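You operate a simulated robot arm through the tools that you are given. There is no shell and no other tool.

Carry out the task below with a simulated robot arm. There is one attempt and no reset: what you move stays moved.

TASK
Put a lid on both cartons on the bench and slot in the card with each one's order number.

Only the result counts: the job must be done as asked and must still hold three seconds after the hand-in. Knocking over, shifting, dropping, spilling or breaking anything else fails it. Lids that push on must go on centred and level and be pressed home; caps that screw on are set level and turned clockwise until they are tight.

THE ROBOT
A 6-joint arm with a fingered hand, fixed in place. Base frame: the origin is on the floor under the middle of its stand, x ahead of it, y to its left, z up; the work surface is at about z = 860. Readings come in mm, rad, newtons and seconds.
With the tool pointing down near the work surface it reaches from about 260 to 700 mm from the base axis. Its first joint turns from -2.897 to 2.897 rad. Payload 4 kg.
The TCP is the grasp point between the finger pads, 26 mm short of the fingertips. In the tool frame z runs along the fingers and y along their closing line. The gripper opens to 148 mm; its body begins 73 mm behind the TCP. The gripper is a hand of 3 fingers: y runs from the thumb to the fingers, the wrist lies at [0, 0, -239] in the tool frame, and closing takes about 1.5 s.
Orientation is told as [roll, pitch, yaw] about the base's x, y, z axes, in that order, counted from this pose: with the fingers straight down and closing along the base's y, the tool's x points along the base's -x, its y along +y and its z along -z.

THE INTERFACE
- The arm moves only by the tool servo_tool. Its argument "steps" is one flat list of numbers, 7 for each row, row after row: the closure, from 0 (fully open) to 1 (shut), then the shift along the tool's x, y, z in mm, then the turn, a rotation vector about the tool's x, y, z in rad. In form: [hand, dx, dy, dz, rx, ry, rz, hand, dx, dy, dz, rx, ry, rz, ...]. A call has 1 to 20 rows; each row shifts and turns the commanded pose from where the row before left it, along the tool's axes as they then stand. Rows are played at 5 a second. More than 50 mm and 0.15 rad between two rows, or a gripper value outside its range, and nothing of the call is played. A pose out of reach is approached as far as the arm can. The call stops where the force on the tool passes 40 N (or 10 N more than at its start, if that is more) or the arm is blocked; 0.2 s more then pass. The fingers move at their own pace (about 153 mm/s each) and stop on an object; they squeeze with about 33 N. The grip force told is the motor's: it shows also when the fingers shut on nothing. Time passes only in rows, and 0.2 s behind the last, so rows that do not move let the fingers close. It gives the time, the measured TCP pose, the force on the tool (base axes), the opening and the grip force at its end, in the units of the frame above (readings bear some noise), with the torque about the TCP (base axes, N m) and any sound that the robot's microphone picked up.
- Cameras (640 x 400 px; columns grow to the right, rows downward): "scene" is fixed at [221.8, 656.9, 1596.5]; the picture's right is [-0.86, -0.51, 0.00], its down [-0.37, 0.63, -0.68] and it looks along [0.35, -0.59, -0.73] (base axes); focal length 344 px, centre (320, 200). "wrist" rides on the gripper at [68, -39, -90] in the tool frame; the picture's right is [0.50, 0.87, 0.00], its down [-0.65, 0.38, -0.65] and it looks along [-0.57, 0.33, 0.76] (tool axes); focal length 222 px, centre (320, 200). There is no depth. A picture from a camera that has moved, and an enlarged one, comes with that camera's place and axes in the base frame and with its lens. The place of the scene camera against the robot may be out by one fixed shift of up to 12 mm in any direction.
- get_image(camera): a new picture of that camera. The clock stands still meanwhile.
- slide_trunk(by): moves the trunk up (or, below 0, down) by that many mm; the arm rides with it, the base frame stays. It gives what a move gives, with no picture.
- grasp_type(shape): the hand has 3 fingers and takes this shape, open, in about a second: jaw (thumb against the fingers, like two jaws); tri (thumb and two fingers); tip (a fingertip pinch); poke (one finger out to press); point (the index stretched); flat (the hand flat); cup (the hand cupped); fist (a fist). The gripper value then closes the fingers along that shape, each until it touches; the sizes above hold for jaw. It gives what a move gives, with no picture.
- zoom(camera, box): a new picture of the part [left, top, right, bottom] of that camera's present view, enlarged. The clock stands still meanwhile.
- sign_off(): hands the job in; it is judged then, once.

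Places have to be worked out from the pictures, the camera data and where the tool is seen. Open the gripper and draw the arm clear of the work before you hand the job in, unless the task says otherwise.

The tools are called after "Call:" by a JSON object that holds its "name" and its "arguments". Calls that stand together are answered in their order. servo_tool: Moves the arm, as the interface text tells. Its arguments: {"type":"object","properties":{"steps":{"type":"array","items":{"type":"number"}}},"required":["steps"]} The other tools are called the same way: slide_trunk (by) moves the trunk up or down; grasp_type (shape) gives the hand a shape; get_image (camera) takes a picture; zoom (camera, box) takes an enlarged picture of a part of a camera's view; sign_off () hands the job in.

At the start:

```text
t: 0.0
eef_pos: [399.8, 46.0, 1243.7]
tool_rot: [0.0, -0.001, 0.0]
wrist_force: [-0.5, 0.2, -0.4]
ft_torque: [-0.01, 0.01, -0.02]
finger_gap: 148.0
finger_force: 0.1
shape: jaw
trunk travel left (down, up): [-275.0, 42.0]
```

scene: 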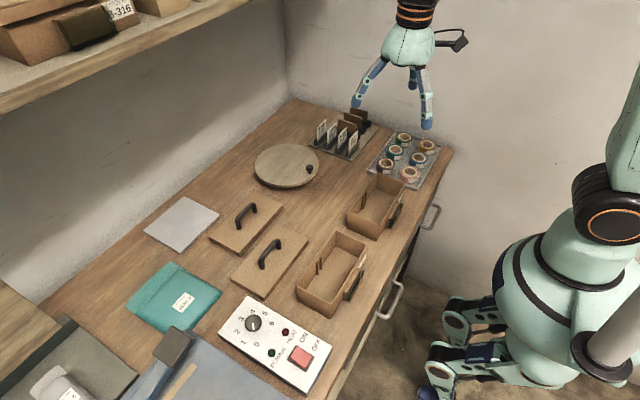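
wrist: 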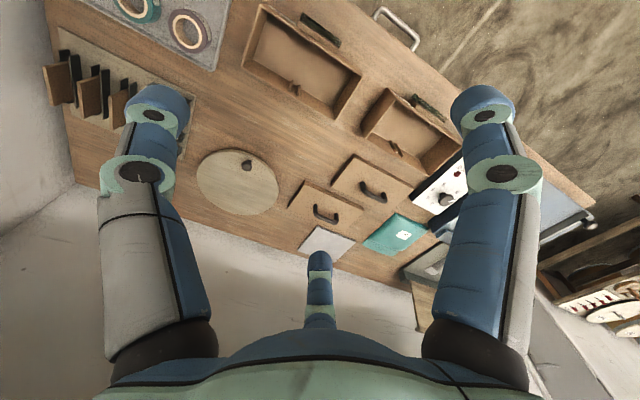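

The first pictures show two open cartons, two lids with handles, a card rack and a turntable disc. I'll zoom in on these parts to understand the details.

Call:
{"name": "zoom", "arguments": {"camera": "scene", "box": [280, 90, 460, 202]}}

Call:
{"name": "zoom", "arguments": {"camera": "scene", "box": [200, 180, 420, 318]}}

Call:
{"name": "zoom", "arguments": {"camera": "scene", "box": [0, 240, 260, 400]}}

Call:
{"name": "zoom", "arguments": {"camera": "scene", "box": [0, 0, 240, 150]}}

Call:
{"name": "zoom", "arguments": {"camera": "scene", "box": [220, 290, 340, 366]}}

```text
3.56 times, centred on (370, 146) of scene
camera zoom: at [221.8, 656.9, 1596.5], right [-0.86, -0.51, 0.0], down [-0.37, 0.63, -0.68], along [0.35, -0.59, -0.73], focal length 1223 px, centre (142, 392)
```

zoom: 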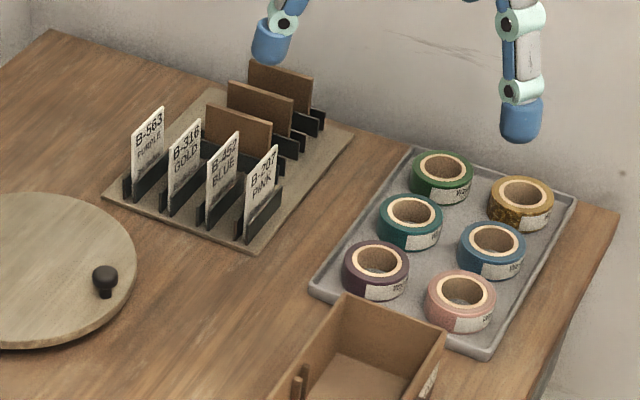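

```text
2.90 times, centred on (310, 249) of scene
camera zoom: at [221.8, 656.9, 1596.5], right [-0.86, -0.51, 0.0], down [-0.37, 0.63, -0.68], along [0.35, -0.59, -0.73], focal length 997 px, centre (349, 58)
```

zoom: 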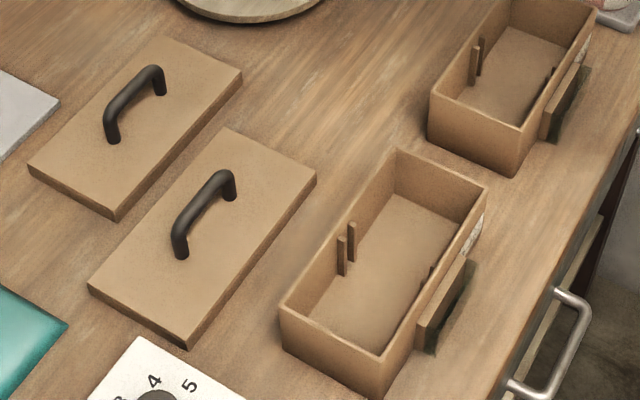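

```text
2.46 times, centred on (130, 320) of scene
camera zoom: at [221.8, 656.9, 1596.5], right [-0.86, -0.51, 0.0], down [-0.37, 0.63, -0.68], along [0.35, -0.59, -0.73], focal length 847 px, centre (788, -95)
```

zoom: 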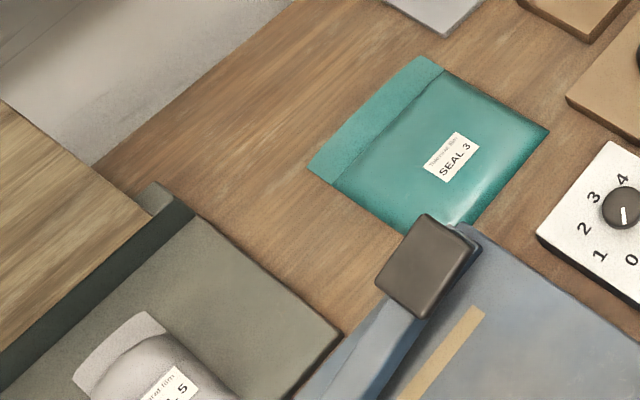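

```text
2.67 times, centred on (120, 75) of scene
camera zoom: at [221.8, 656.9, 1596.5], right [-0.86, -0.51, 0.0], down [-0.37, 0.63, -0.68], along [0.35, -0.59, -0.73], focal length 917 px, centre (853, 533)
```

zoom: 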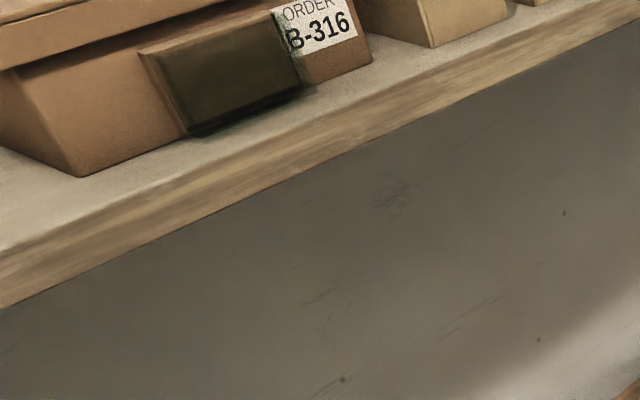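

```text
5.26 times, centred on (280, 328) of scene
camera zoom: at [221.8, 656.9, 1596.5], right [-0.86, -0.51, 0.0], down [-0.37, 0.63, -0.68], along [0.35, -0.59, -0.73], focal length 1811 px, centre (530, -474)
```

zoom: 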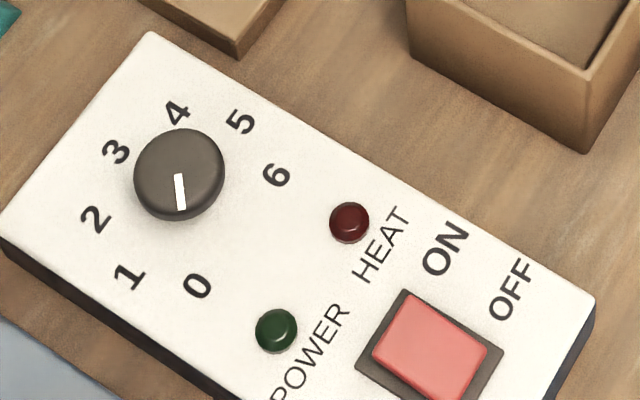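

The cartons' order labels face the robot (-x) and can't be read from the scene camera. I'll enlarge the wrist view of the cards, cartons and lids before moving.

Call:
{"name": "zoom", "arguments": {"camera": "wrist", "box": [40, 0, 240, 125]}}

Call:
{"name": "zoom", "arguments": {"camera": "wrist", "box": [230, 0, 470, 150]}}

Call:
{"name": "zoom", "arguments": {"camera": "wrist", "box": [280, 140, 460, 252]}}

```text
3.20 times, centred on (140, 62) of wrist
camera zoom: at [330.8, 7.8, 1333.9], right [-0.5, 0.87, 0.0], down [0.65, 0.38, 0.65], along [0.57, 0.33, -0.76], focal length 711 px, centre (896, 640)
```

zoom: 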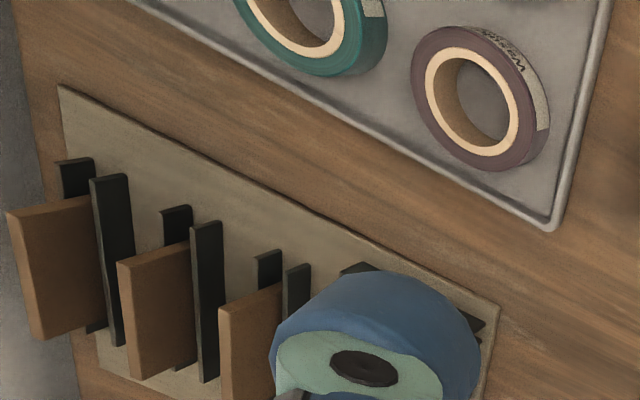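

```text
2.67 times, centred on (350, 75) of wrist
camera zoom: at [330.8, 7.8, 1333.9], right [-0.5, 0.87, 0.0], down [0.65, 0.38, 0.65], along [0.57, 0.33, -0.76], focal length 592 px, centre (240, 533)
```

zoom: 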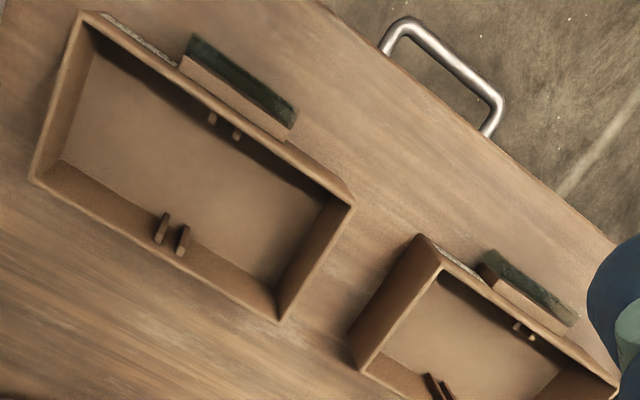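

```text
3.56 times, centred on (370, 196) of wrist
camera zoom: at [330.8, 7.8, 1333.9], right [-0.5, 0.87, 0.0], down [0.65, 0.38, 0.65], along [0.57, 0.33, -0.76], focal length 790 px, centre (142, 214)
```

zoom: 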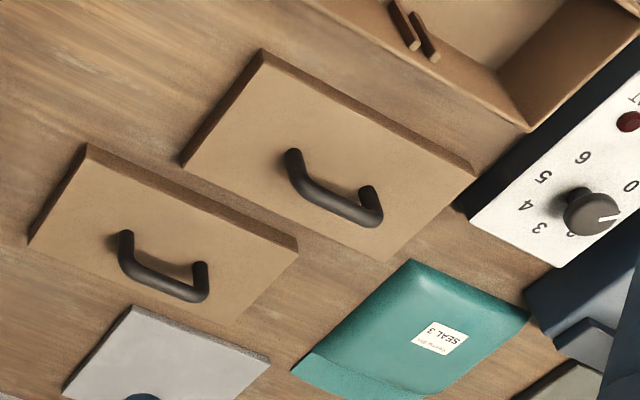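

Now I'll bring the wrist camera low in front of carton B (about x 414, y 4) to read its label: first move back in x/y, then come down.

Call:
{"name": "servo_tool", "arguments": {"steps": [0, 38, -30, 10, 0, 0, 0, 0, 38, -30, 20, 0, 0, 0, 0, 38, -30, 40, 0, 0, 0, 0, 0, 0, 48, 0, 0, 0, 0, 0, 0, 48, 0, 0, 0, 0, 0, 0, 40, 0, 0, 0, 0, 0, 0, 0, 0, 0, 0]}}

Call:
{"name": "get_image", "arguments": {"camera": "wrist"}}

Call:
{"name": "get_image", "arguments": {"camera": "scene"}}

```text
refused: row 2 steps farther than a row can; nothing moved
```

```text
taken
camera wrist: at [330.8, 7.8, 1333.9], right [-0.5, 0.87, 0.0], down [0.65, 0.38, 0.65], along [0.57, 0.33, -0.76], focal length 222 px, centre (320, 200)
```

wrist: 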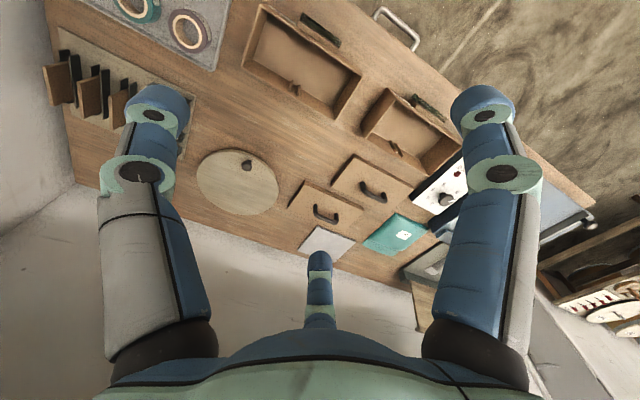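

```text
taken
```

scene: 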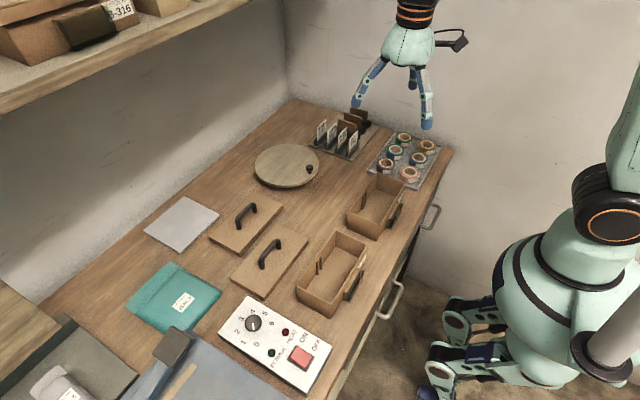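

One row exceeded 50 mm, so nothing moved. I repeat the move with smaller rows.

Call:
{"name": "servo_tool", "arguments": {"steps": [0, 29, -22, 10, 0, 0, 0, 0, 29, -22, 20, 0, 0, 0, 0, 29, -22, 30, 0, 0, 0, 0, 28, -22, 30, 0, 0, 0, 0, 0, 0, 45, 0, 0, 0, 0, 0, 0, 45, 0, 0, 0, 0, 0, 0, 40, 0, 0, 0, 0, 0, 0, 0, 0, 0, 0]}}

Call:
{"name": "get_image", "arguments": {"camera": "wrist"}}

Call:
{"name": "get_image", "arguments": {"camera": "scene"}}

```text
t: 1.8
eef_pos: [285.8, -42.0, 1023.3]
tool_rot: [0.0, -0.002, 0.0]
wrist_force: [0.9, -0.1, -0.9]
ft_torque: [0.0, 0.01, 0.02]
finger_gap: 147.8
finger_force: 0.1
shape: jaw
trunk travel left (down, up): [-275.0, 42.0]
```

```text
taken
camera wrist: at [217.0, -81.1, 1113.2], right [-0.5, 0.87, 0.0], down [0.65, 0.38, 0.65], along [0.57, 0.33, -0.76], focal length 222 px, centre (320, 200)
```

wrist: 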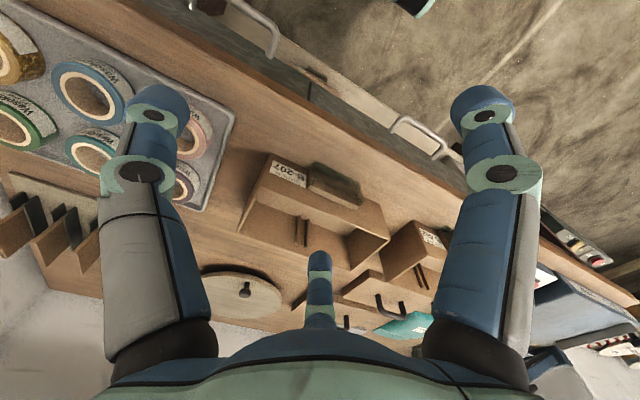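

```text
taken
```

scene: 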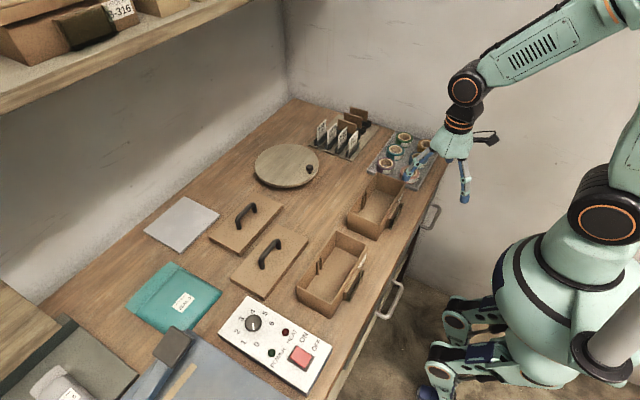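

Labels are visible now. I zoom in on both.

Call:
{"name": "zoom", "arguments": {"camera": "wrist", "box": [230, 140, 390, 240]}}

Call:
{"name": "zoom", "arguments": {"camera": "wrist", "box": [370, 200, 490, 275]}}

Call:
{"name": "zoom", "arguments": {"camera": "wrist", "box": [260, 145, 370, 214]}}

Call:
{"name": "zoom", "arguments": {"camera": "scene", "box": [300, 100, 380, 150]}}

```text
4.00 times, centred on (310, 190) of wrist
camera zoom: at [217.0, -81.1, 1113.2], right [-0.5, 0.87, 0.0], down [0.65, 0.38, 0.65], along [0.57, 0.33, -0.76], focal length 888 px, centre (360, 240)
```

zoom: 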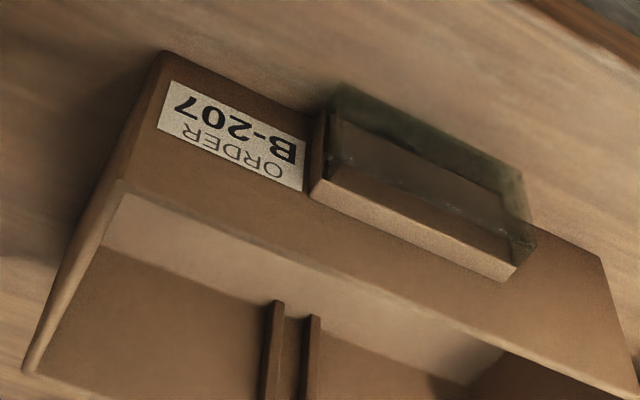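

```text
5.33 times, centred on (430, 238) of wrist
camera zoom: at [217.0, -81.1, 1113.2], right [-0.5, 0.87, 0.0], down [0.65, 0.38, 0.65], along [0.57, 0.33, -0.76], focal length 1185 px, centre (-267, 0)
```

zoom: 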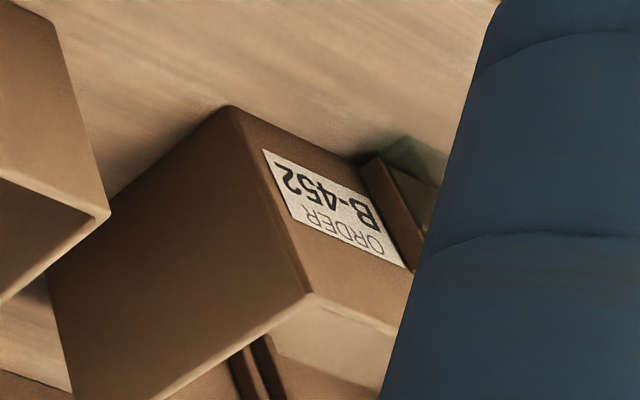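

```text
5.80 times, centred on (315, 180) of wrist
camera zoom: at [217.0, -81.1, 1113.2], right [-0.5, 0.87, 0.0], down [0.65, 0.38, 0.65], along [0.57, 0.33, -0.76], focal length 1288 px, centre (349, 319)
```

zoom: 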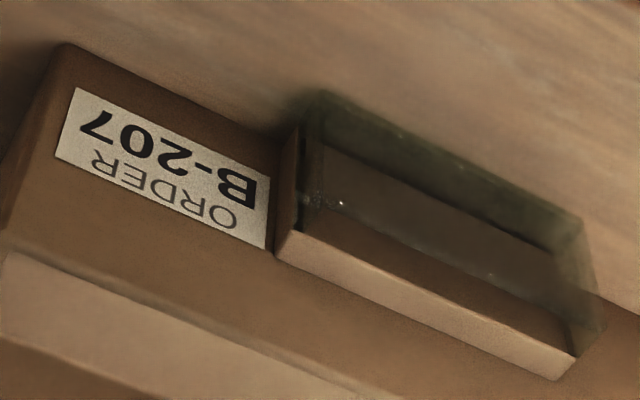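

```text
8.00 times, centred on (340, 125) of scene
camera zoom: at [221.8, 656.9, 1596.5], right [-0.86, -0.51, 0.0], down [-0.37, 0.63, -0.68], along [0.35, -0.59, -0.73], focal length 2752 px, centre (160, 800)
```

zoom: 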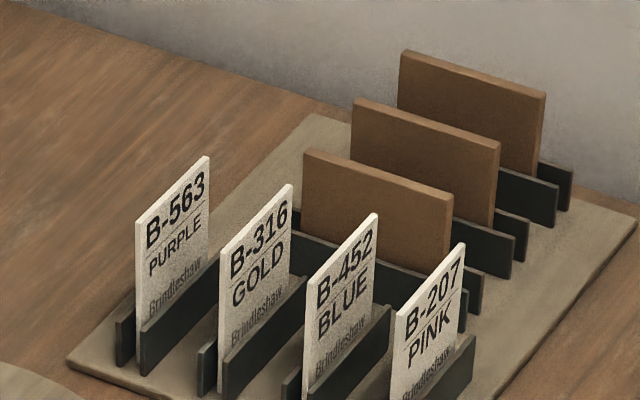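

Carton B (y≈24) carries B-207 → card "B-207 PINK"; carton A carries B-452 → card "B-452 BLUE". I move the camera closer to carton B's pocket to measure the slot.

Call:
{"name": "servo_tool", "arguments": {"steps": [0, -11.5, 27.5, 16, 0, 0, 0, 0, -11.5, 27.5, 16, 0, 0, 0, 0, 0, 0, 0, 0, 0, 0]}}

Call:
{"name": "zoom", "arguments": {"camera": "wrist", "box": [190, 100, 450, 262]}}

Call:
{"name": "zoom", "arguments": {"camera": "wrist", "box": [260, 150, 380, 225]}}

Call:
{"name": "get_image", "arguments": {"camera": "wrist"}}

```text
t: 2.6
eef_pos: [307.0, 11.0, 993.2]
tool_rot: [0.001, 0.001, -0.001]
wrist_force: [0.7, -0.3, 0.1]
ft_torque: [-0.04, 0.0, -0.02]
finger_gap: 148.0
finger_force: 0.1
shape: jaw
trunk travel left (down, up): [-275.0, 42.0]
```

```text
2.46 times, centred on (320, 181) of wrist
camera zoom: at [238.2, -26.2, 1082.1], right [-0.5, 0.87, 0.0], down [0.65, 0.38, 0.65], along [0.57, 0.33, -0.76], focal length 547 px, centre (320, 247)
```

zoom: 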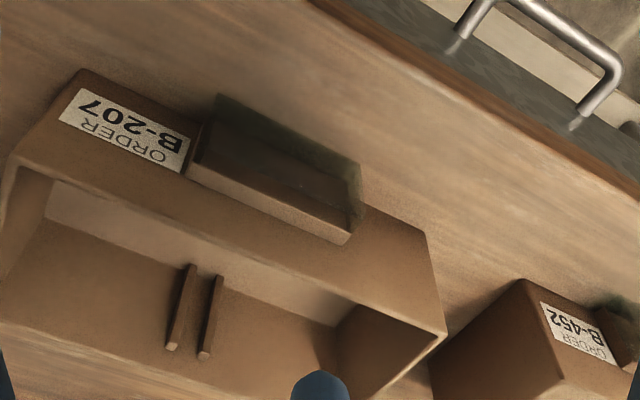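

```text
5.33 times, centred on (320, 188) of wrist
camera zoom: at [238.2, -26.2, 1082.1], right [-0.5, 0.87, 0.0], down [0.65, 0.38, 0.65], along [0.57, 0.33, -0.76], focal length 1185 px, centre (320, 267)
```

zoom: 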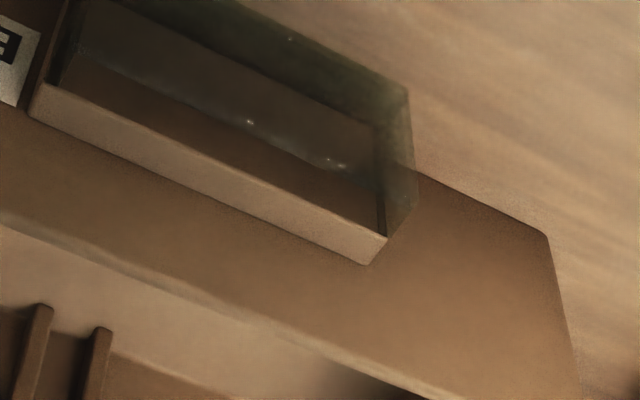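

```text
taken
camera wrist: at [238.2, -26.2, 1082.1], right [-0.5, 0.87, 0.0], down [0.65, 0.38, 0.65], along [0.57, 0.33, -0.76], focal length 222 px, centre (320, 200)
```

wrist: 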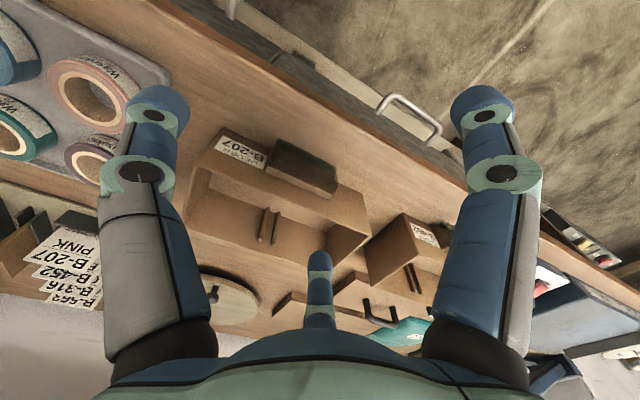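

The pocket is at y −12…60, top z≈900.5, with a back board and a clear front. I move the camera straight above it to see the slot opening from the top.

Call:
{"name": "servo_tool", "arguments": {"steps": [0, -39, 13, -10, 0, 0, 0, 0, -39, 13, -10, 0, 0, 0, 0, -39, 13, 0, 0, 0, 0, 0, 0, 0, 0, 0, 0, 0]}}

Call:
{"name": "get_image", "arguments": {"camera": "wrist"}}

Call:
{"name": "zoom", "arguments": {"camera": "wrist", "box": [240, 0, 400, 100]}}

```text
t: 3.6
eef_pos: [422.3, 53.3, 1010.3]
tool_rot: [0.001, -0.002, 0.0]
wrist_force: [0.0, 0.9, 0.1]
ft_torque: [0.04, -0.01, -0.02]
finger_gap: 147.8
finger_force: 0.0
shape: jaw
trunk travel left (down, up): [-275.0, 42.0]
```

```text
taken
camera wrist: at [354.1, 15.2, 1100.6], right [-0.5, 0.87, 0.0], down [0.65, 0.38, 0.65], along [0.57, 0.33, -0.76], focal length 222 px, centre (320, 200)
```

wrist: 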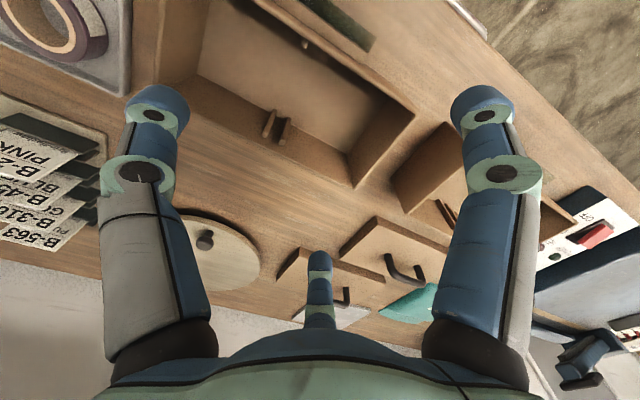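

```text
4.00 times, centred on (320, 50) of wrist
camera zoom: at [354.1, 15.2, 1100.6], right [-0.5, 0.87, 0.0], down [0.65, 0.38, 0.65], along [0.57, 0.33, -0.76], focal length 888 px, centre (320, 800)
```

zoom: 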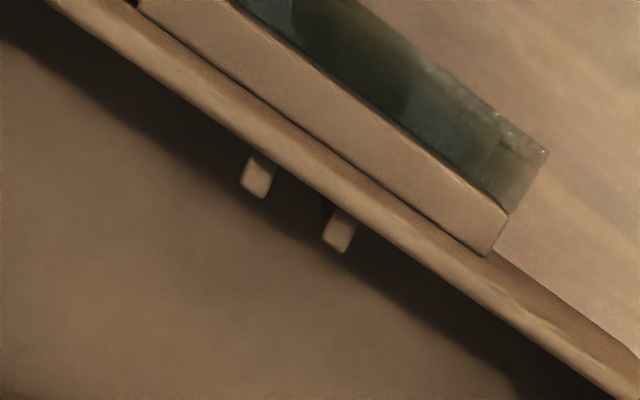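

I zoom further into the pocket's top from this overhead view.

Call:
{"name": "zoom", "arguments": {"camera": "wrist", "box": [290, 0, 390, 62]}}

Call:
{"name": "zoom", "arguments": {"camera": "wrist", "box": [0, 100, 130, 262]}}

Call:
{"name": "zoom", "arguments": {"camera": "wrist", "box": [270, 180, 460, 330]}}

```text
6.40 times, centred on (340, 31) of wrist
camera zoom: at [354.1, 15.2, 1100.6], right [-0.5, 0.87, 0.0], down [0.65, 0.38, 0.65], along [0.57, 0.33, -0.76], focal length 1422 px, centre (192, 1282)
```

zoom: 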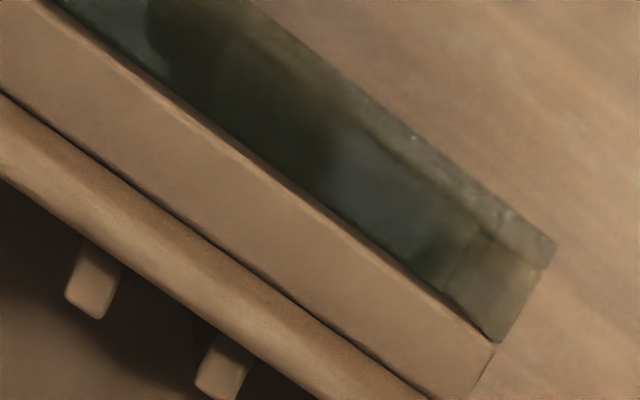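

```text
2.47 times, centred on (65, 181) of wrist
camera zoom: at [354.1, 15.2, 1100.6], right [-0.5, 0.87, 0.0], down [0.65, 0.38, 0.65], along [0.57, 0.33, -0.76], focal length 548 px, centre (950, 247)
```

zoom: 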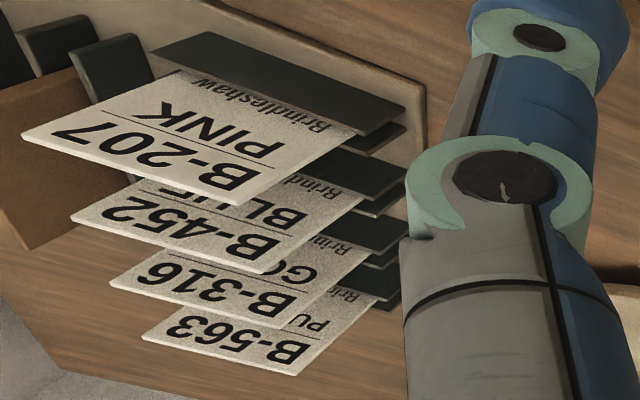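

```text
2.67 times, centred on (365, 255) of wrist
camera zoom: at [354.1, 15.2, 1100.6], right [-0.5, 0.87, 0.0], down [0.65, 0.38, 0.65], along [0.57, 0.33, -0.76], focal length 592 px, centre (200, 53)
```

zoom: 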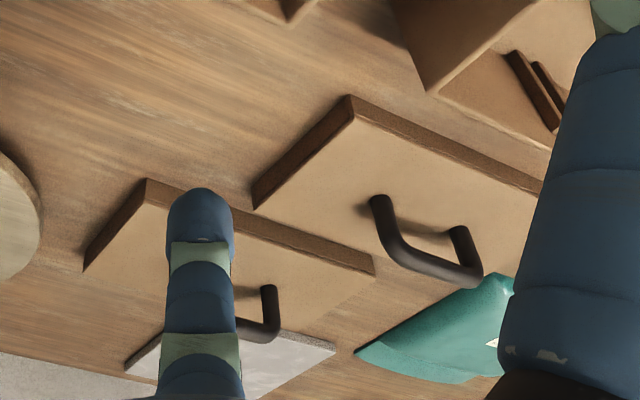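

Pocket slot spans roughly 8 mm in x and its top is ~28 mm below the carton rim. I now raise a bit and yaw the tool −90° so the fingers close along x, which is what the cards and handles need, then look again.

Call:
{"name": "servo_tool", "arguments": {"steps": [0, 0, 0, -30, 0, 0, 0, 0, 0, 0, -20, 0, 0, 0.14, 0, 0, 0, 0, 0, 0, 0.143, 0, 0, 0, 0, 0, 0, 0.143, 0, 0, 0, 0, 0, 0, 0.143, 0, 0, 0, 0, 0, 0, 0.143, 0, 0, 0, 0, 0, 0, 0.143, 0, 0, 0, 0, 0, 0, 0.143, 0, 0, 0, 0, 0, 0, 0.143, 0, 0, 0, 0, 0, 0, 0.143, 0, 0, 0, 0, 0, 0, 0.143, 0, 0, 0, 0, 0, 0, 0.1438, 0, 0, 0, 0, 0, 0, 0]}}

Call:
{"name": "get_image", "arguments": {"camera": "wrist"}}

Call:
{"name": "get_image", "arguments": {"camera": "scene"}}

```text
t: 6.4
eef_pos: [424.2, 51.9, 1063.2]
tool_rot: [0.001, 0.0, -1.571]
wrist_force: [0.3, 0.1, -0.3]
ft_torque: [0.02, 0.03, -0.03]
finger_gap: 147.5
finger_force: 0.1
shape: jaw
trunk travel left (down, up): [-275.0, 42.0]
```

```text
taken
camera wrist: at [384.4, 120.2, 1152.5], right [0.87, 0.5, 0.0], down [0.38, -0.66, 0.65], along [0.33, -0.57, -0.76], focal length 222 px, centre (320, 200)
```

wrist: 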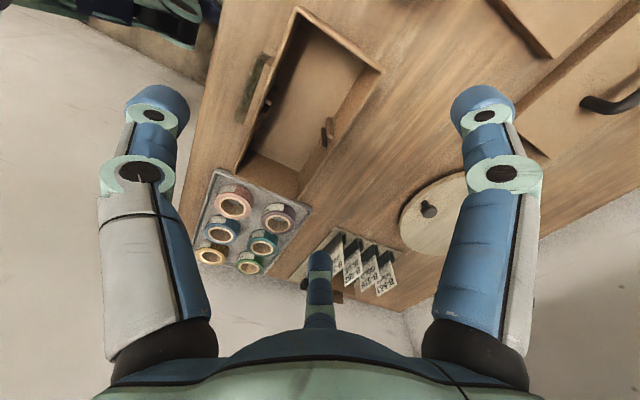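

```text
taken
```

scene: 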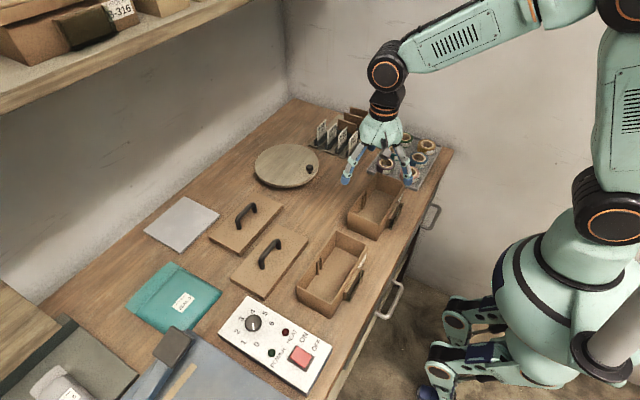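

Yaw −90° works. I zoom in on carton B from here to measure its rim and depth.

Call:
{"name": "zoom", "arguments": {"camera": "wrist", "box": [190, 0, 400, 200]}}

Call:
{"name": "zoom", "arguments": {"camera": "wrist", "box": [270, 210, 430, 310]}}

```text
2.00 times, centred on (295, 100) of wrist
camera zoom: at [384.4, 120.2, 1152.5], right [0.87, 0.5, 0.0], down [0.38, -0.66, 0.65], along [0.33, -0.57, -0.76], focal length 444 px, centre (370, 400)
```

zoom: 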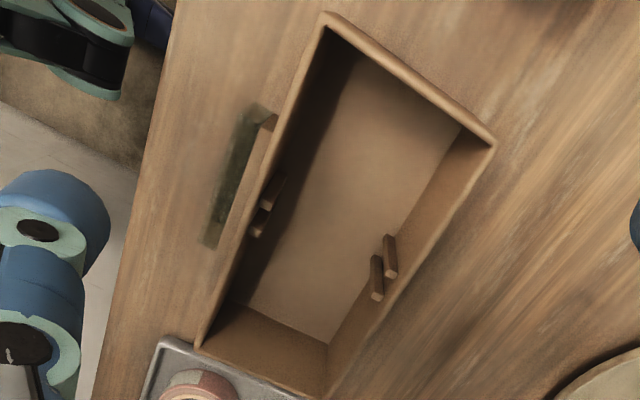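

```text
4.00 times, centred on (350, 260) of wrist
camera zoom: at [384.4, 120.2, 1152.5], right [0.87, 0.5, 0.0], down [0.38, -0.66, 0.65], along [0.33, -0.57, -0.76], focal length 888 px, centre (200, -40)
```

zoom: 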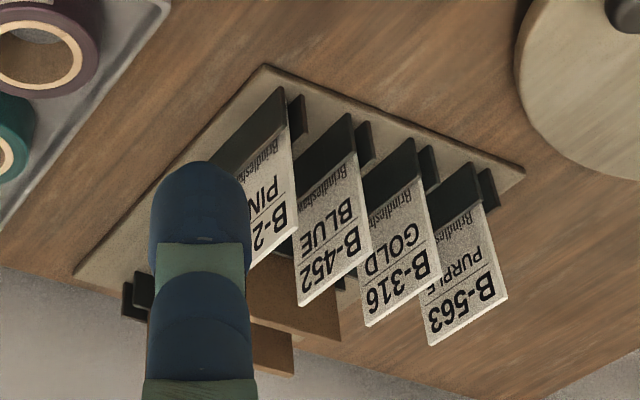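

Carton B comes out at x 369.5–454, y −65.5–112.5 (centre ≈ 411.8, 23.5), rim z≈928; its slot centre is ≈(355, 23). Now I move over to carton A and the lids to measure them.

Call:
{"name": "servo_tool", "arguments": {"steps": [0, 46, -6, 0, 0, 0, 0, 0, 46, -6, 0, 0, 0, 0, 0, 46, -6, 0, 0, 0, 0, 0, 46, -6, 0, 0, 0, 0, 0, 46, -6, 0, 0, 0, 0, 0, 46, -6, 0, 0, 0, 0, 0, 0, 0, 0, 0, 0, 0]}}

Call:
{"name": "get_image", "arguments": {"camera": "wrist"}}

Call:
{"name": "zoom", "arguments": {"camera": "wrist", "box": [180, 0, 440, 162]}}

```text
t: 8.0
eef_pos: [389.2, 330.6, 1063.1]
tool_rot: [0.002, -0.001, -1.569]
wrist_force: [1.0, -0.1, -0.3]
ft_torque: [0.02, -0.01, 0.03]
finger_gap: 147.8
finger_force: 0.1
shape: jaw
trunk travel left (down, up): [-275.0, 42.0]
```

```text
taken
camera wrist: at [348.4, 399.2, 1152.6], right [0.87, 0.5, 0.0], down [0.38, -0.66, 0.65], along [0.33, -0.57, -0.76], focal length 222 px, centre (320, 200)
```

wrist: 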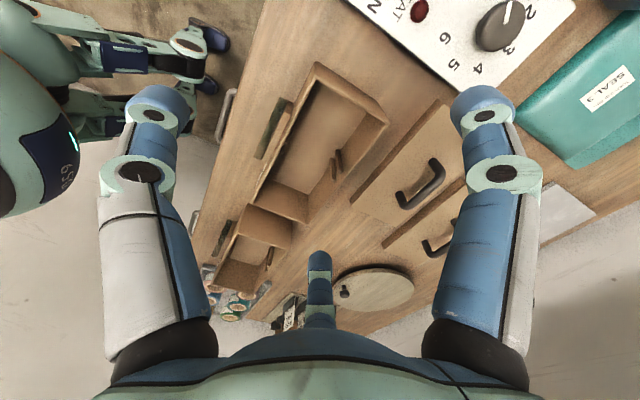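

```text
2.46 times, centred on (310, 81) of wrist
camera zoom: at [348.4, 399.2, 1152.6], right [0.87, 0.5, 0.0], down [0.38, -0.66, 0.65], along [0.33, -0.57, -0.76], focal length 547 px, centre (345, 493)
```

zoom: 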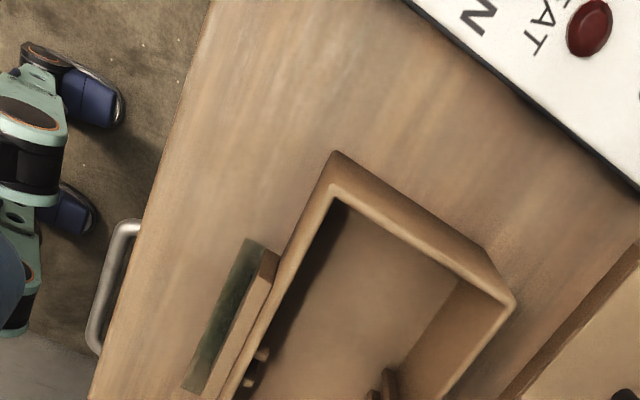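

Carton A seems the same size (x≈368–455, y≈180–356). I zoom on its far end and on the lids from here.

Call:
{"name": "zoom", "arguments": {"camera": "wrist", "box": [220, 50, 400, 240]}}

Call:
{"name": "zoom", "arguments": {"camera": "wrist", "box": [330, 90, 490, 260]}}

```text
2.11 times, centred on (310, 145) of wrist
camera zoom: at [348.4, 399.2, 1152.6], right [0.87, 0.5, 0.0], down [0.38, -0.66, 0.65], along [0.33, -0.57, -0.76], focal length 468 px, centre (341, 316)
```

zoom: 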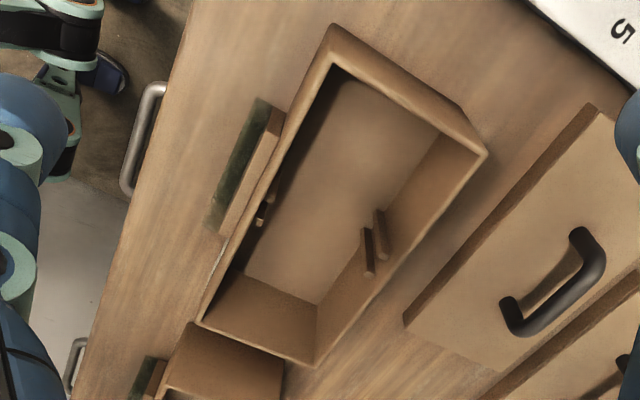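

```text
2.35 times, centred on (410, 175) of wrist
camera zoom: at [348.4, 399.2, 1152.6], right [0.87, 0.5, 0.0], down [0.38, -0.66, 0.65], along [0.33, -0.57, -0.76], focal length 523 px, centre (108, 259)
```

zoom: 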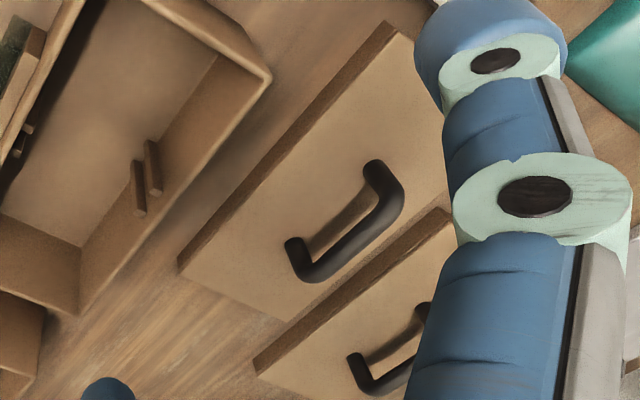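

Both cartons measure about 85×177 mm with centres ≈ (411.5, 23.5) and (411.2, 268.6). Now I move over the lids to measure them and their handles.

Call:
{"name": "servo_tool", "arguments": {"steps": [0, 12, 33, 16, 0, 0, 0, 0, 12, 33, 16, 0, 0, 0, 0, 12, 33, 16, 0, 0, 0, 0, 12, 33, 16, 0, 0, 0, 0, 0, 0, 0, 0, 0, 0]}}

Call:
{"name": "get_image", "arguments": {"camera": "wrist"}}

Call:
{"name": "zoom", "arguments": {"camera": "wrist", "box": [170, 60, 490, 260]}}

```text
t: 9.2
eef_pos: [519.8, 376.5, 998.7]
tool_rot: [0.0, -0.001, -1.571]
wrist_force: [0.4, -0.4, 0.5]
ft_torque: [-0.01, 0.0, 0.03]
finger_gap: 148.0
finger_force: 0.0
shape: jaw
trunk travel left (down, up): [-275.0, 42.0]
```

```text
taken
camera wrist: at [480.6, 444.5, 1087.9], right [0.87, 0.5, 0.0], down [0.38, -0.66, 0.65], along [0.33, -0.57, -0.76], focal length 222 px, centre (320, 200)
```

wrist: 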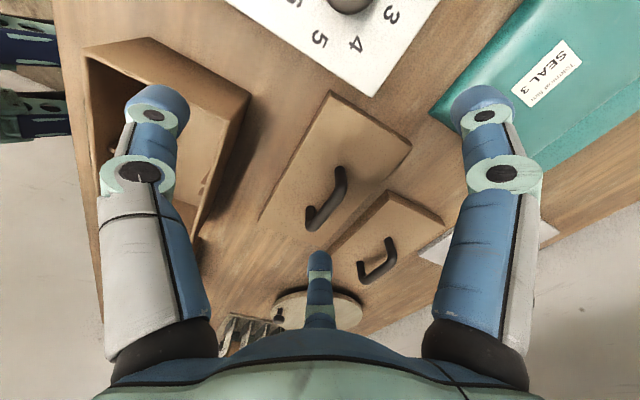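

```text
2.00 times, centred on (330, 160) of wrist
camera zoom: at [480.6, 444.5, 1087.9], right [0.87, 0.5, 0.0], down [0.38, -0.66, 0.65], along [0.33, -0.57, -0.76], focal length 444 px, centre (300, 280)
```

zoom: 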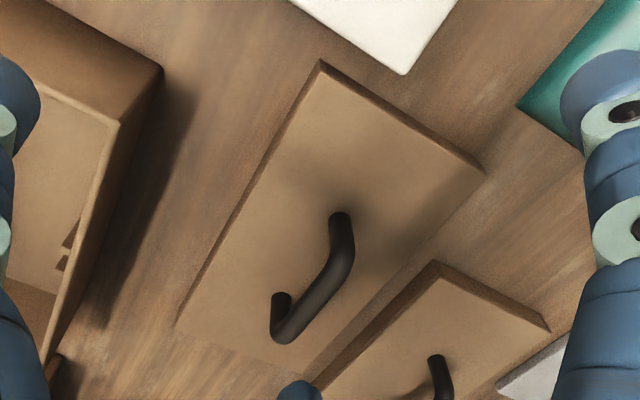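

Lid 1: x 518–618, y 204–398 (centre ≈ 568.5, 301), about 16 mm tall; handle bar along y at x≈568.5, y 268–337, top z≈921. Lid 2 is the same size, centred near (698, 235). I pre-close the jaw halfway and hover above lid 1's handle to check alignment.

Call:
{"name": "servo_tool", "arguments": {"steps": [0.5, -37.2, 24.3, 0, 0, 0, 0, 0.5, -37.3, 24.4, 0, 0, 0, 0, 0.5, 0, 0, 0, 0, 0, 0, 0.5, 0, 0, 0, 0, 0, 0, 0.5, 0, 0, 0, 0, 0, 0]}}

Call:
{"name": "get_image", "arguments": {"camera": "wrist"}}

Call:
{"name": "get_image", "arguments": {"camera": "scene"}}

```text
t: 10.4
eef_pos: [568.6, 302.3, 996.8]
tool_rot: [0.0, -0.001, -1.569]
wrist_force: [0.7, 0.8, -1.0]
ft_torque: [-0.03, 0.0, -0.02]
finger_gap: 74.6
finger_force: 0.1
shape: jaw
trunk travel left (down, up): [-275.0, 42.0]
```

```text
taken
camera wrist: at [528.2, 371.5, 1088.3], right [0.87, 0.5, 0.0], down [0.38, -0.65, 0.65], along [0.33, -0.57, -0.76], focal length 222 px, centre (320, 200)
```

wrist: 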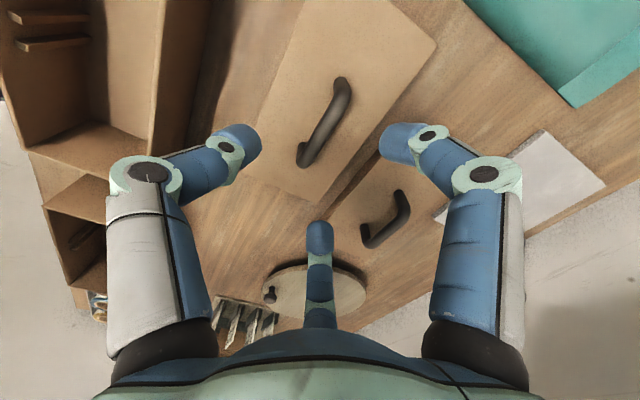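

```text
taken
```

scene: 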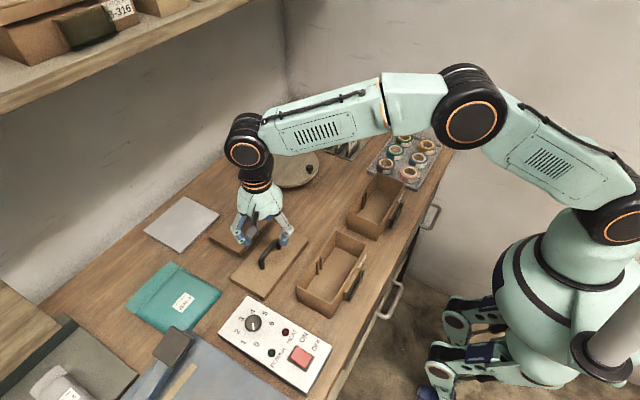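

The gap is linear in the closure (74.6 mm at 0.5). I zoom in on the handle to find its exact ends relative to the TCP.

Call:
{"name": "zoom", "arguments": {"camera": "wrist", "box": [250, 50, 410, 200]}}

Call:
{"name": "zoom", "arguments": {"camera": "wrist", "box": [210, 0, 450, 230]}}

```text
2.67 times, centred on (330, 125) of wrist
camera zoom: at [528.2, 371.5, 1088.3], right [0.87, 0.5, 0.0], down [0.38, -0.65, 0.65], along [0.33, -0.57, -0.76], focal length 592 px, centre (293, 400)
```

zoom: 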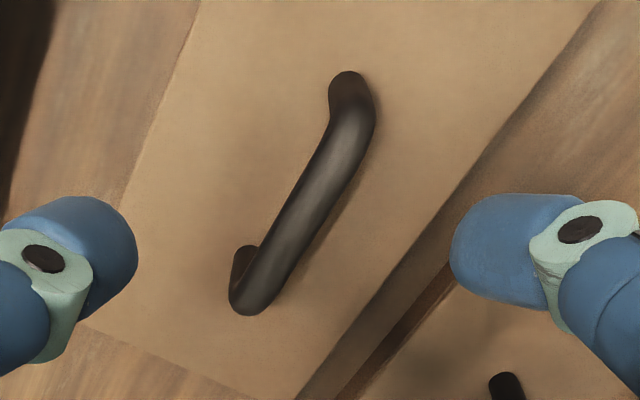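

```text
1.74 times, centred on (330, 115) of wrist
camera zoom: at [528.2, 371.5, 1088.3], right [0.87, 0.5, 0.0], down [0.38, -0.65, 0.65], along [0.33, -0.57, -0.76], focal length 386 px, centre (303, 348)
```

zoom: 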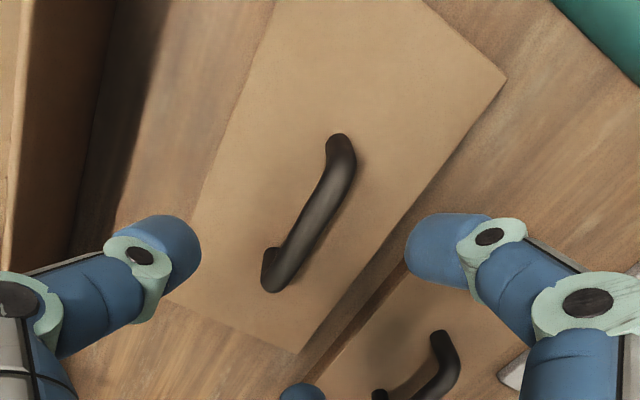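

The hand closes radially (thumb at −x, two fingers on the +x side), and the TCP is over lid 1's handle. I open slightly to 0.35 and descend to the bar (TCP z≈915), then check.

Call:
{"name": "servo_tool", "arguments": {"steps": [0.35, 0, 0, 0, 0, 0, 0, 0.35, 0, 0, 15, 0, 0, 0, 0.35, 0.3, 0.2, 25, 0, 0, 0, 0.35, 0, 0, 25, 0, 0, 0, 0.35, 0, 0, 17, 0, 0, 0, 0.35, 0, 0, 0, 0, 0, 0]}}

Call:
{"name": "get_image", "arguments": {"camera": "wrist"}}

Call:
{"name": "zoom", "arguments": {"camera": "scene", "box": [200, 180, 340, 268]}}

```text
t: 11.8
eef_pos: [568.9, 302.9, 916.1]
tool_rot: [0.0, 0.0, -1.569]
wrist_force: [0.5, -0.6, 0.1]
ft_torque: [0.0, 0.02, 0.0]
finger_gap: 95.7
finger_force: 0.1
shape: jaw
trunk travel left (down, up): [-275.0, 42.0]
```

```text
taken
camera wrist: at [528.6, 370.7, 1007.2], right [0.87, 0.5, 0.0], down [0.38, -0.65, 0.65], along [0.33, -0.57, -0.76], focal length 222 px, centre (320, 200)
```

wrist: 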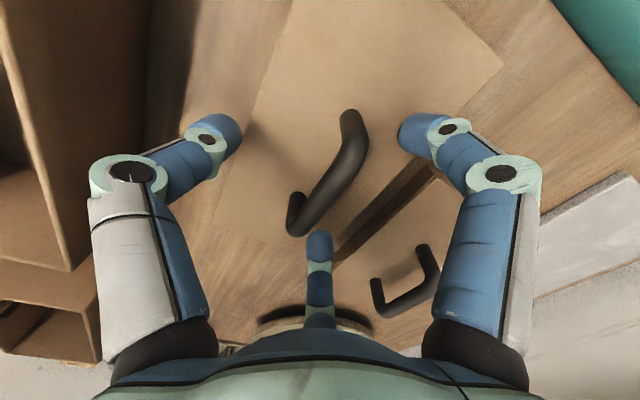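

```text
4.55 times, centred on (270, 224) of scene
camera zoom: at [221.8, 656.9, 1596.5], right [-0.86, -0.51, 0.0], down [-0.37, 0.63, -0.68], along [0.35, -0.59, -0.73], focal length 1564 px, centre (547, 91)
```

zoom: 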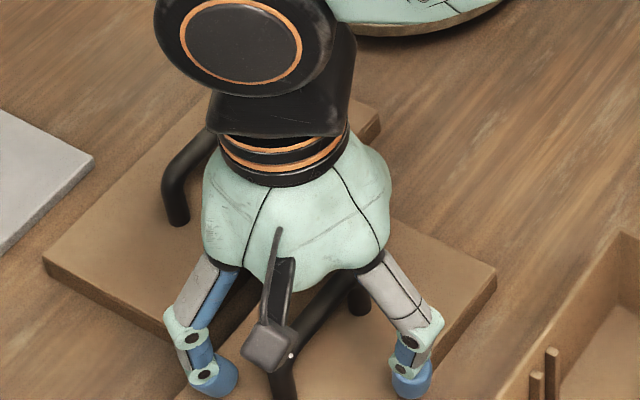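

The bar axis passes right through the TCP's image point. I close the fingers on the handle.

Call:
{"name": "servo_tool", "arguments": {"steps": [1, 0, 0, 0, 0, 0, 0, 1, 0, 0, 0, 0, 0, 0, 1, 0, 0, 0, 0, 0, 0, 1, 0, 0, 0, 0, 0, 0, 1, 0, 0, 0, 0, 0, 0, 1, 0, 0, 0, 0, 0, 0, 1, 0, 0, 0, 0, 0, 0, 1, 0, 0, 0, 0, 0, 0]}}

Call:
{"name": "get_image", "arguments": {"camera": "wrist"}}

Call:
{"name": "zoom", "arguments": {"camera": "scene", "box": [200, 180, 340, 268]}}

```text
t: 13.6
eef_pos: [568.3, 302.9, 916.6]
tool_rot: [0.002, -0.001, -1.569]
wrist_force: [0.3, 0.1, 0.4]
ft_torque: [0.01, -0.01, 0.01]
finger_gap: 0.2
finger_force: 33.4
shape: jaw
trunk travel left (down, up): [-275.0, 42.0]
```

```text
taken
camera wrist: at [528.6, 370.8, 1007.3], right [0.87, 0.5, 0.0], down [0.38, -0.65, 0.65], along [0.33, -0.57, -0.76], focal length 222 px, centre (320, 200)
```

wrist: 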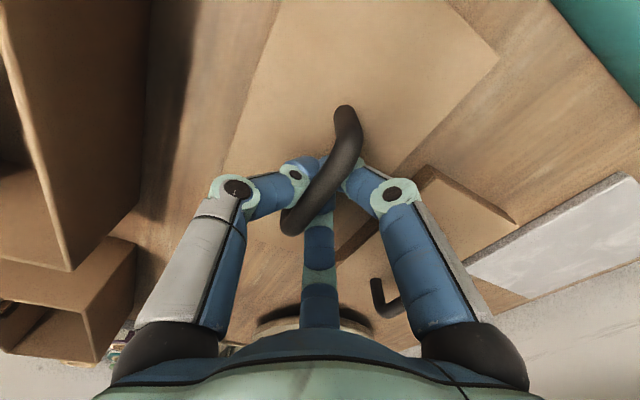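

```text
4.55 times, centred on (270, 224) of scene
camera zoom: at [221.8, 656.9, 1596.5], right [-0.86, -0.51, 0.0], down [-0.37, 0.63, -0.68], along [0.35, -0.59, -0.73], focal length 1564 px, centre (547, 91)
```

zoom: 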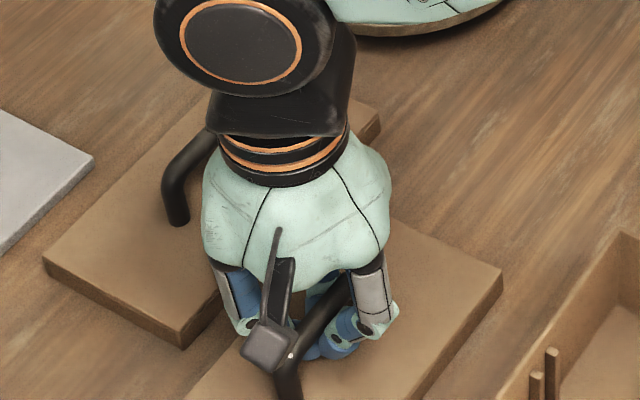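

The gap reads 0.2: the fingertips met underneath the bar, only caging it. I'll open, rise clear and look at how the other hand shapes close in free air.

Call:
{"name": "servo_tool", "arguments": {"steps": [0.35, 0, 0, 0, 0, 0, 0, 0.35, 0, 0, 0, 0, 0, 0, 0.35, 0, 0, 0, 0, 0, 0, 0.35, 0, 0, -20, 0, 0, 0, 0.35, 0, 0, -40, 0, 0, 0, 0.35, 0, 0, -40, 0, 0, 0, 0.35, 0, 0, 0, 0, 0, 0]}}

Call:
{"name": "grasp_type", "arguments": {"shape": "tip"}}

Call:
{"name": "get_image", "arguments": {"camera": "wrist"}}

Call:
{"name": "zoom", "arguments": {"camera": "scene", "box": [180, 120, 360, 232]}}

```text
t: 15.2
eef_pos: [570.9, 302.2, 1017.3]
tool_rot: [0.001, -0.001, -1.568]
wrist_force: [0.4, -0.1, 1.1]
ft_torque: [0.01, 0.0, 0.03]
finger_gap: 95.7
finger_force: 0.0
shape: jaw
trunk travel left (down, up): [-275.0, 42.0]
```

```text
t: 16.1
eef_pos: [570.7, 303.0, 1017.1]
tool_rot: [0.001, 0.0, -1.57]
wrist_force: [0.3, 0.0, 0.3]
ft_torque: [-0.04, -0.01, -0.02]
finger_gap: 147.7
finger_force: 0.0
shape: tip
trunk travel left (down, up): [-275.0, 42.0]
```

```text
taken
camera wrist: at [530.4, 370.4, 1107.2], right [0.87, 0.5, 0.0], down [0.38, -0.65, 0.65], along [0.33, -0.57, -0.76], focal length 222 px, centre (320, 200)
```

wrist: 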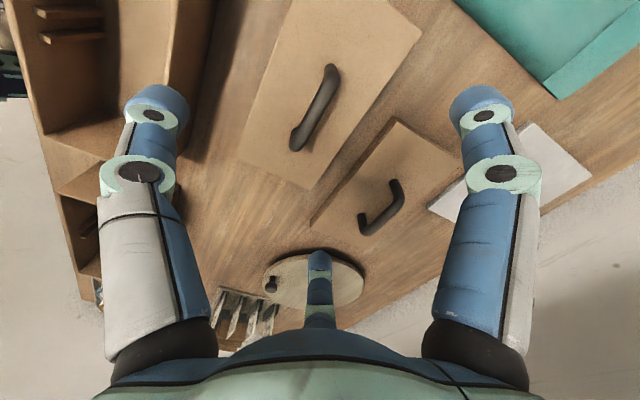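

```text
3.56 times, centred on (270, 176) of scene
camera zoom: at [221.8, 656.9, 1596.5], right [-0.86, -0.51, 0.0], down [-0.37, 0.63, -0.68], along [0.35, -0.59, -0.73], focal length 1223 px, centre (498, 285)
```

zoom: 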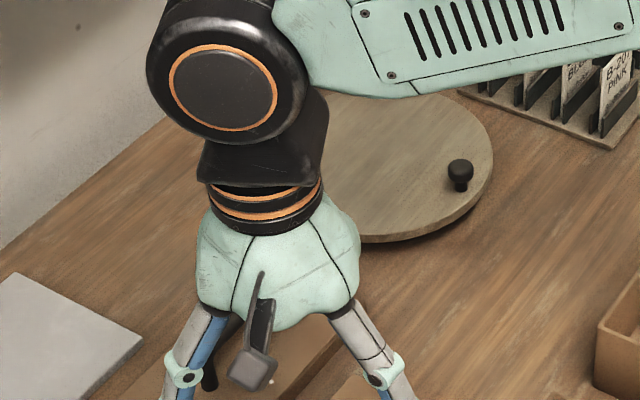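

Tip shape opens the same way; I close it in free air to see how the fingertips meet.

Call:
{"name": "servo_tool", "arguments": {"steps": [1, 0, 0, 0, 0, 0, 0, 1, 0, 0, 0, 0, 0, 0, 1, 0, 0, 0, 0, 0, 0, 1, 0, 0, 0, 0, 0, 0, 1, 0, 0, 0, 0, 0, 0, 1, 0, 0, 0, 0, 0, 0, 1, 0, 0, 0, 0, 0, 0]}}

Call:
{"name": "get_image", "arguments": {"camera": "wrist"}}

Call:
{"name": "zoom", "arguments": {"camera": "scene", "box": [190, 160, 350, 260]}}

```text
t: 17.7
eef_pos: [571.0, 301.9, 1016.5]
tool_rot: [0.0, 0.002, -1.569]
wrist_force: [-0.2, 0.9, -0.4]
ft_torque: [0.01, 0.01, -0.01]
finger_gap: 0.0
finger_force: 33.4
shape: tip
trunk travel left (down, up): [-275.0, 42.0]
```

```text
taken
camera wrist: at [530.4, 370.4, 1107.2], right [0.87, 0.5, 0.0], down [0.38, -0.65, 0.65], along [0.33, -0.57, -0.76], focal length 222 px, centre (320, 200)
```

wrist: 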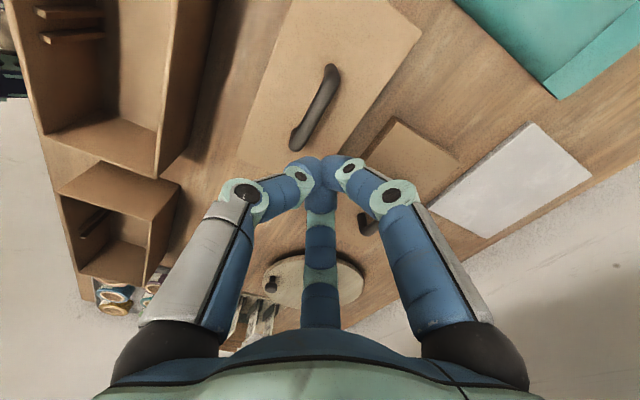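

```text
4.00 times, centred on (270, 210) of scene
camera zoom: at [221.8, 656.9, 1596.5], right [-0.86, -0.51, 0.0], down [-0.37, 0.63, -0.68], along [0.35, -0.59, -0.73], focal length 1376 px, centre (520, 160)
```

zoom: 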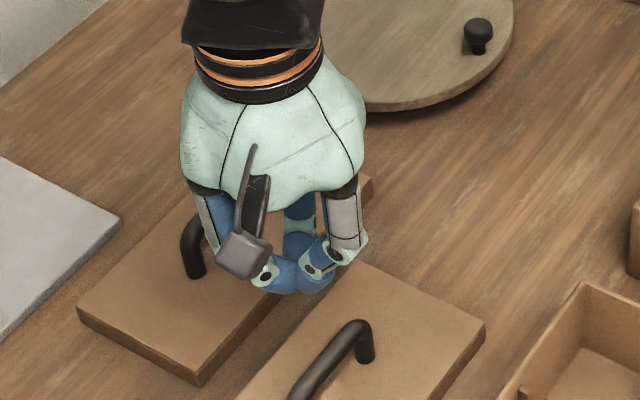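

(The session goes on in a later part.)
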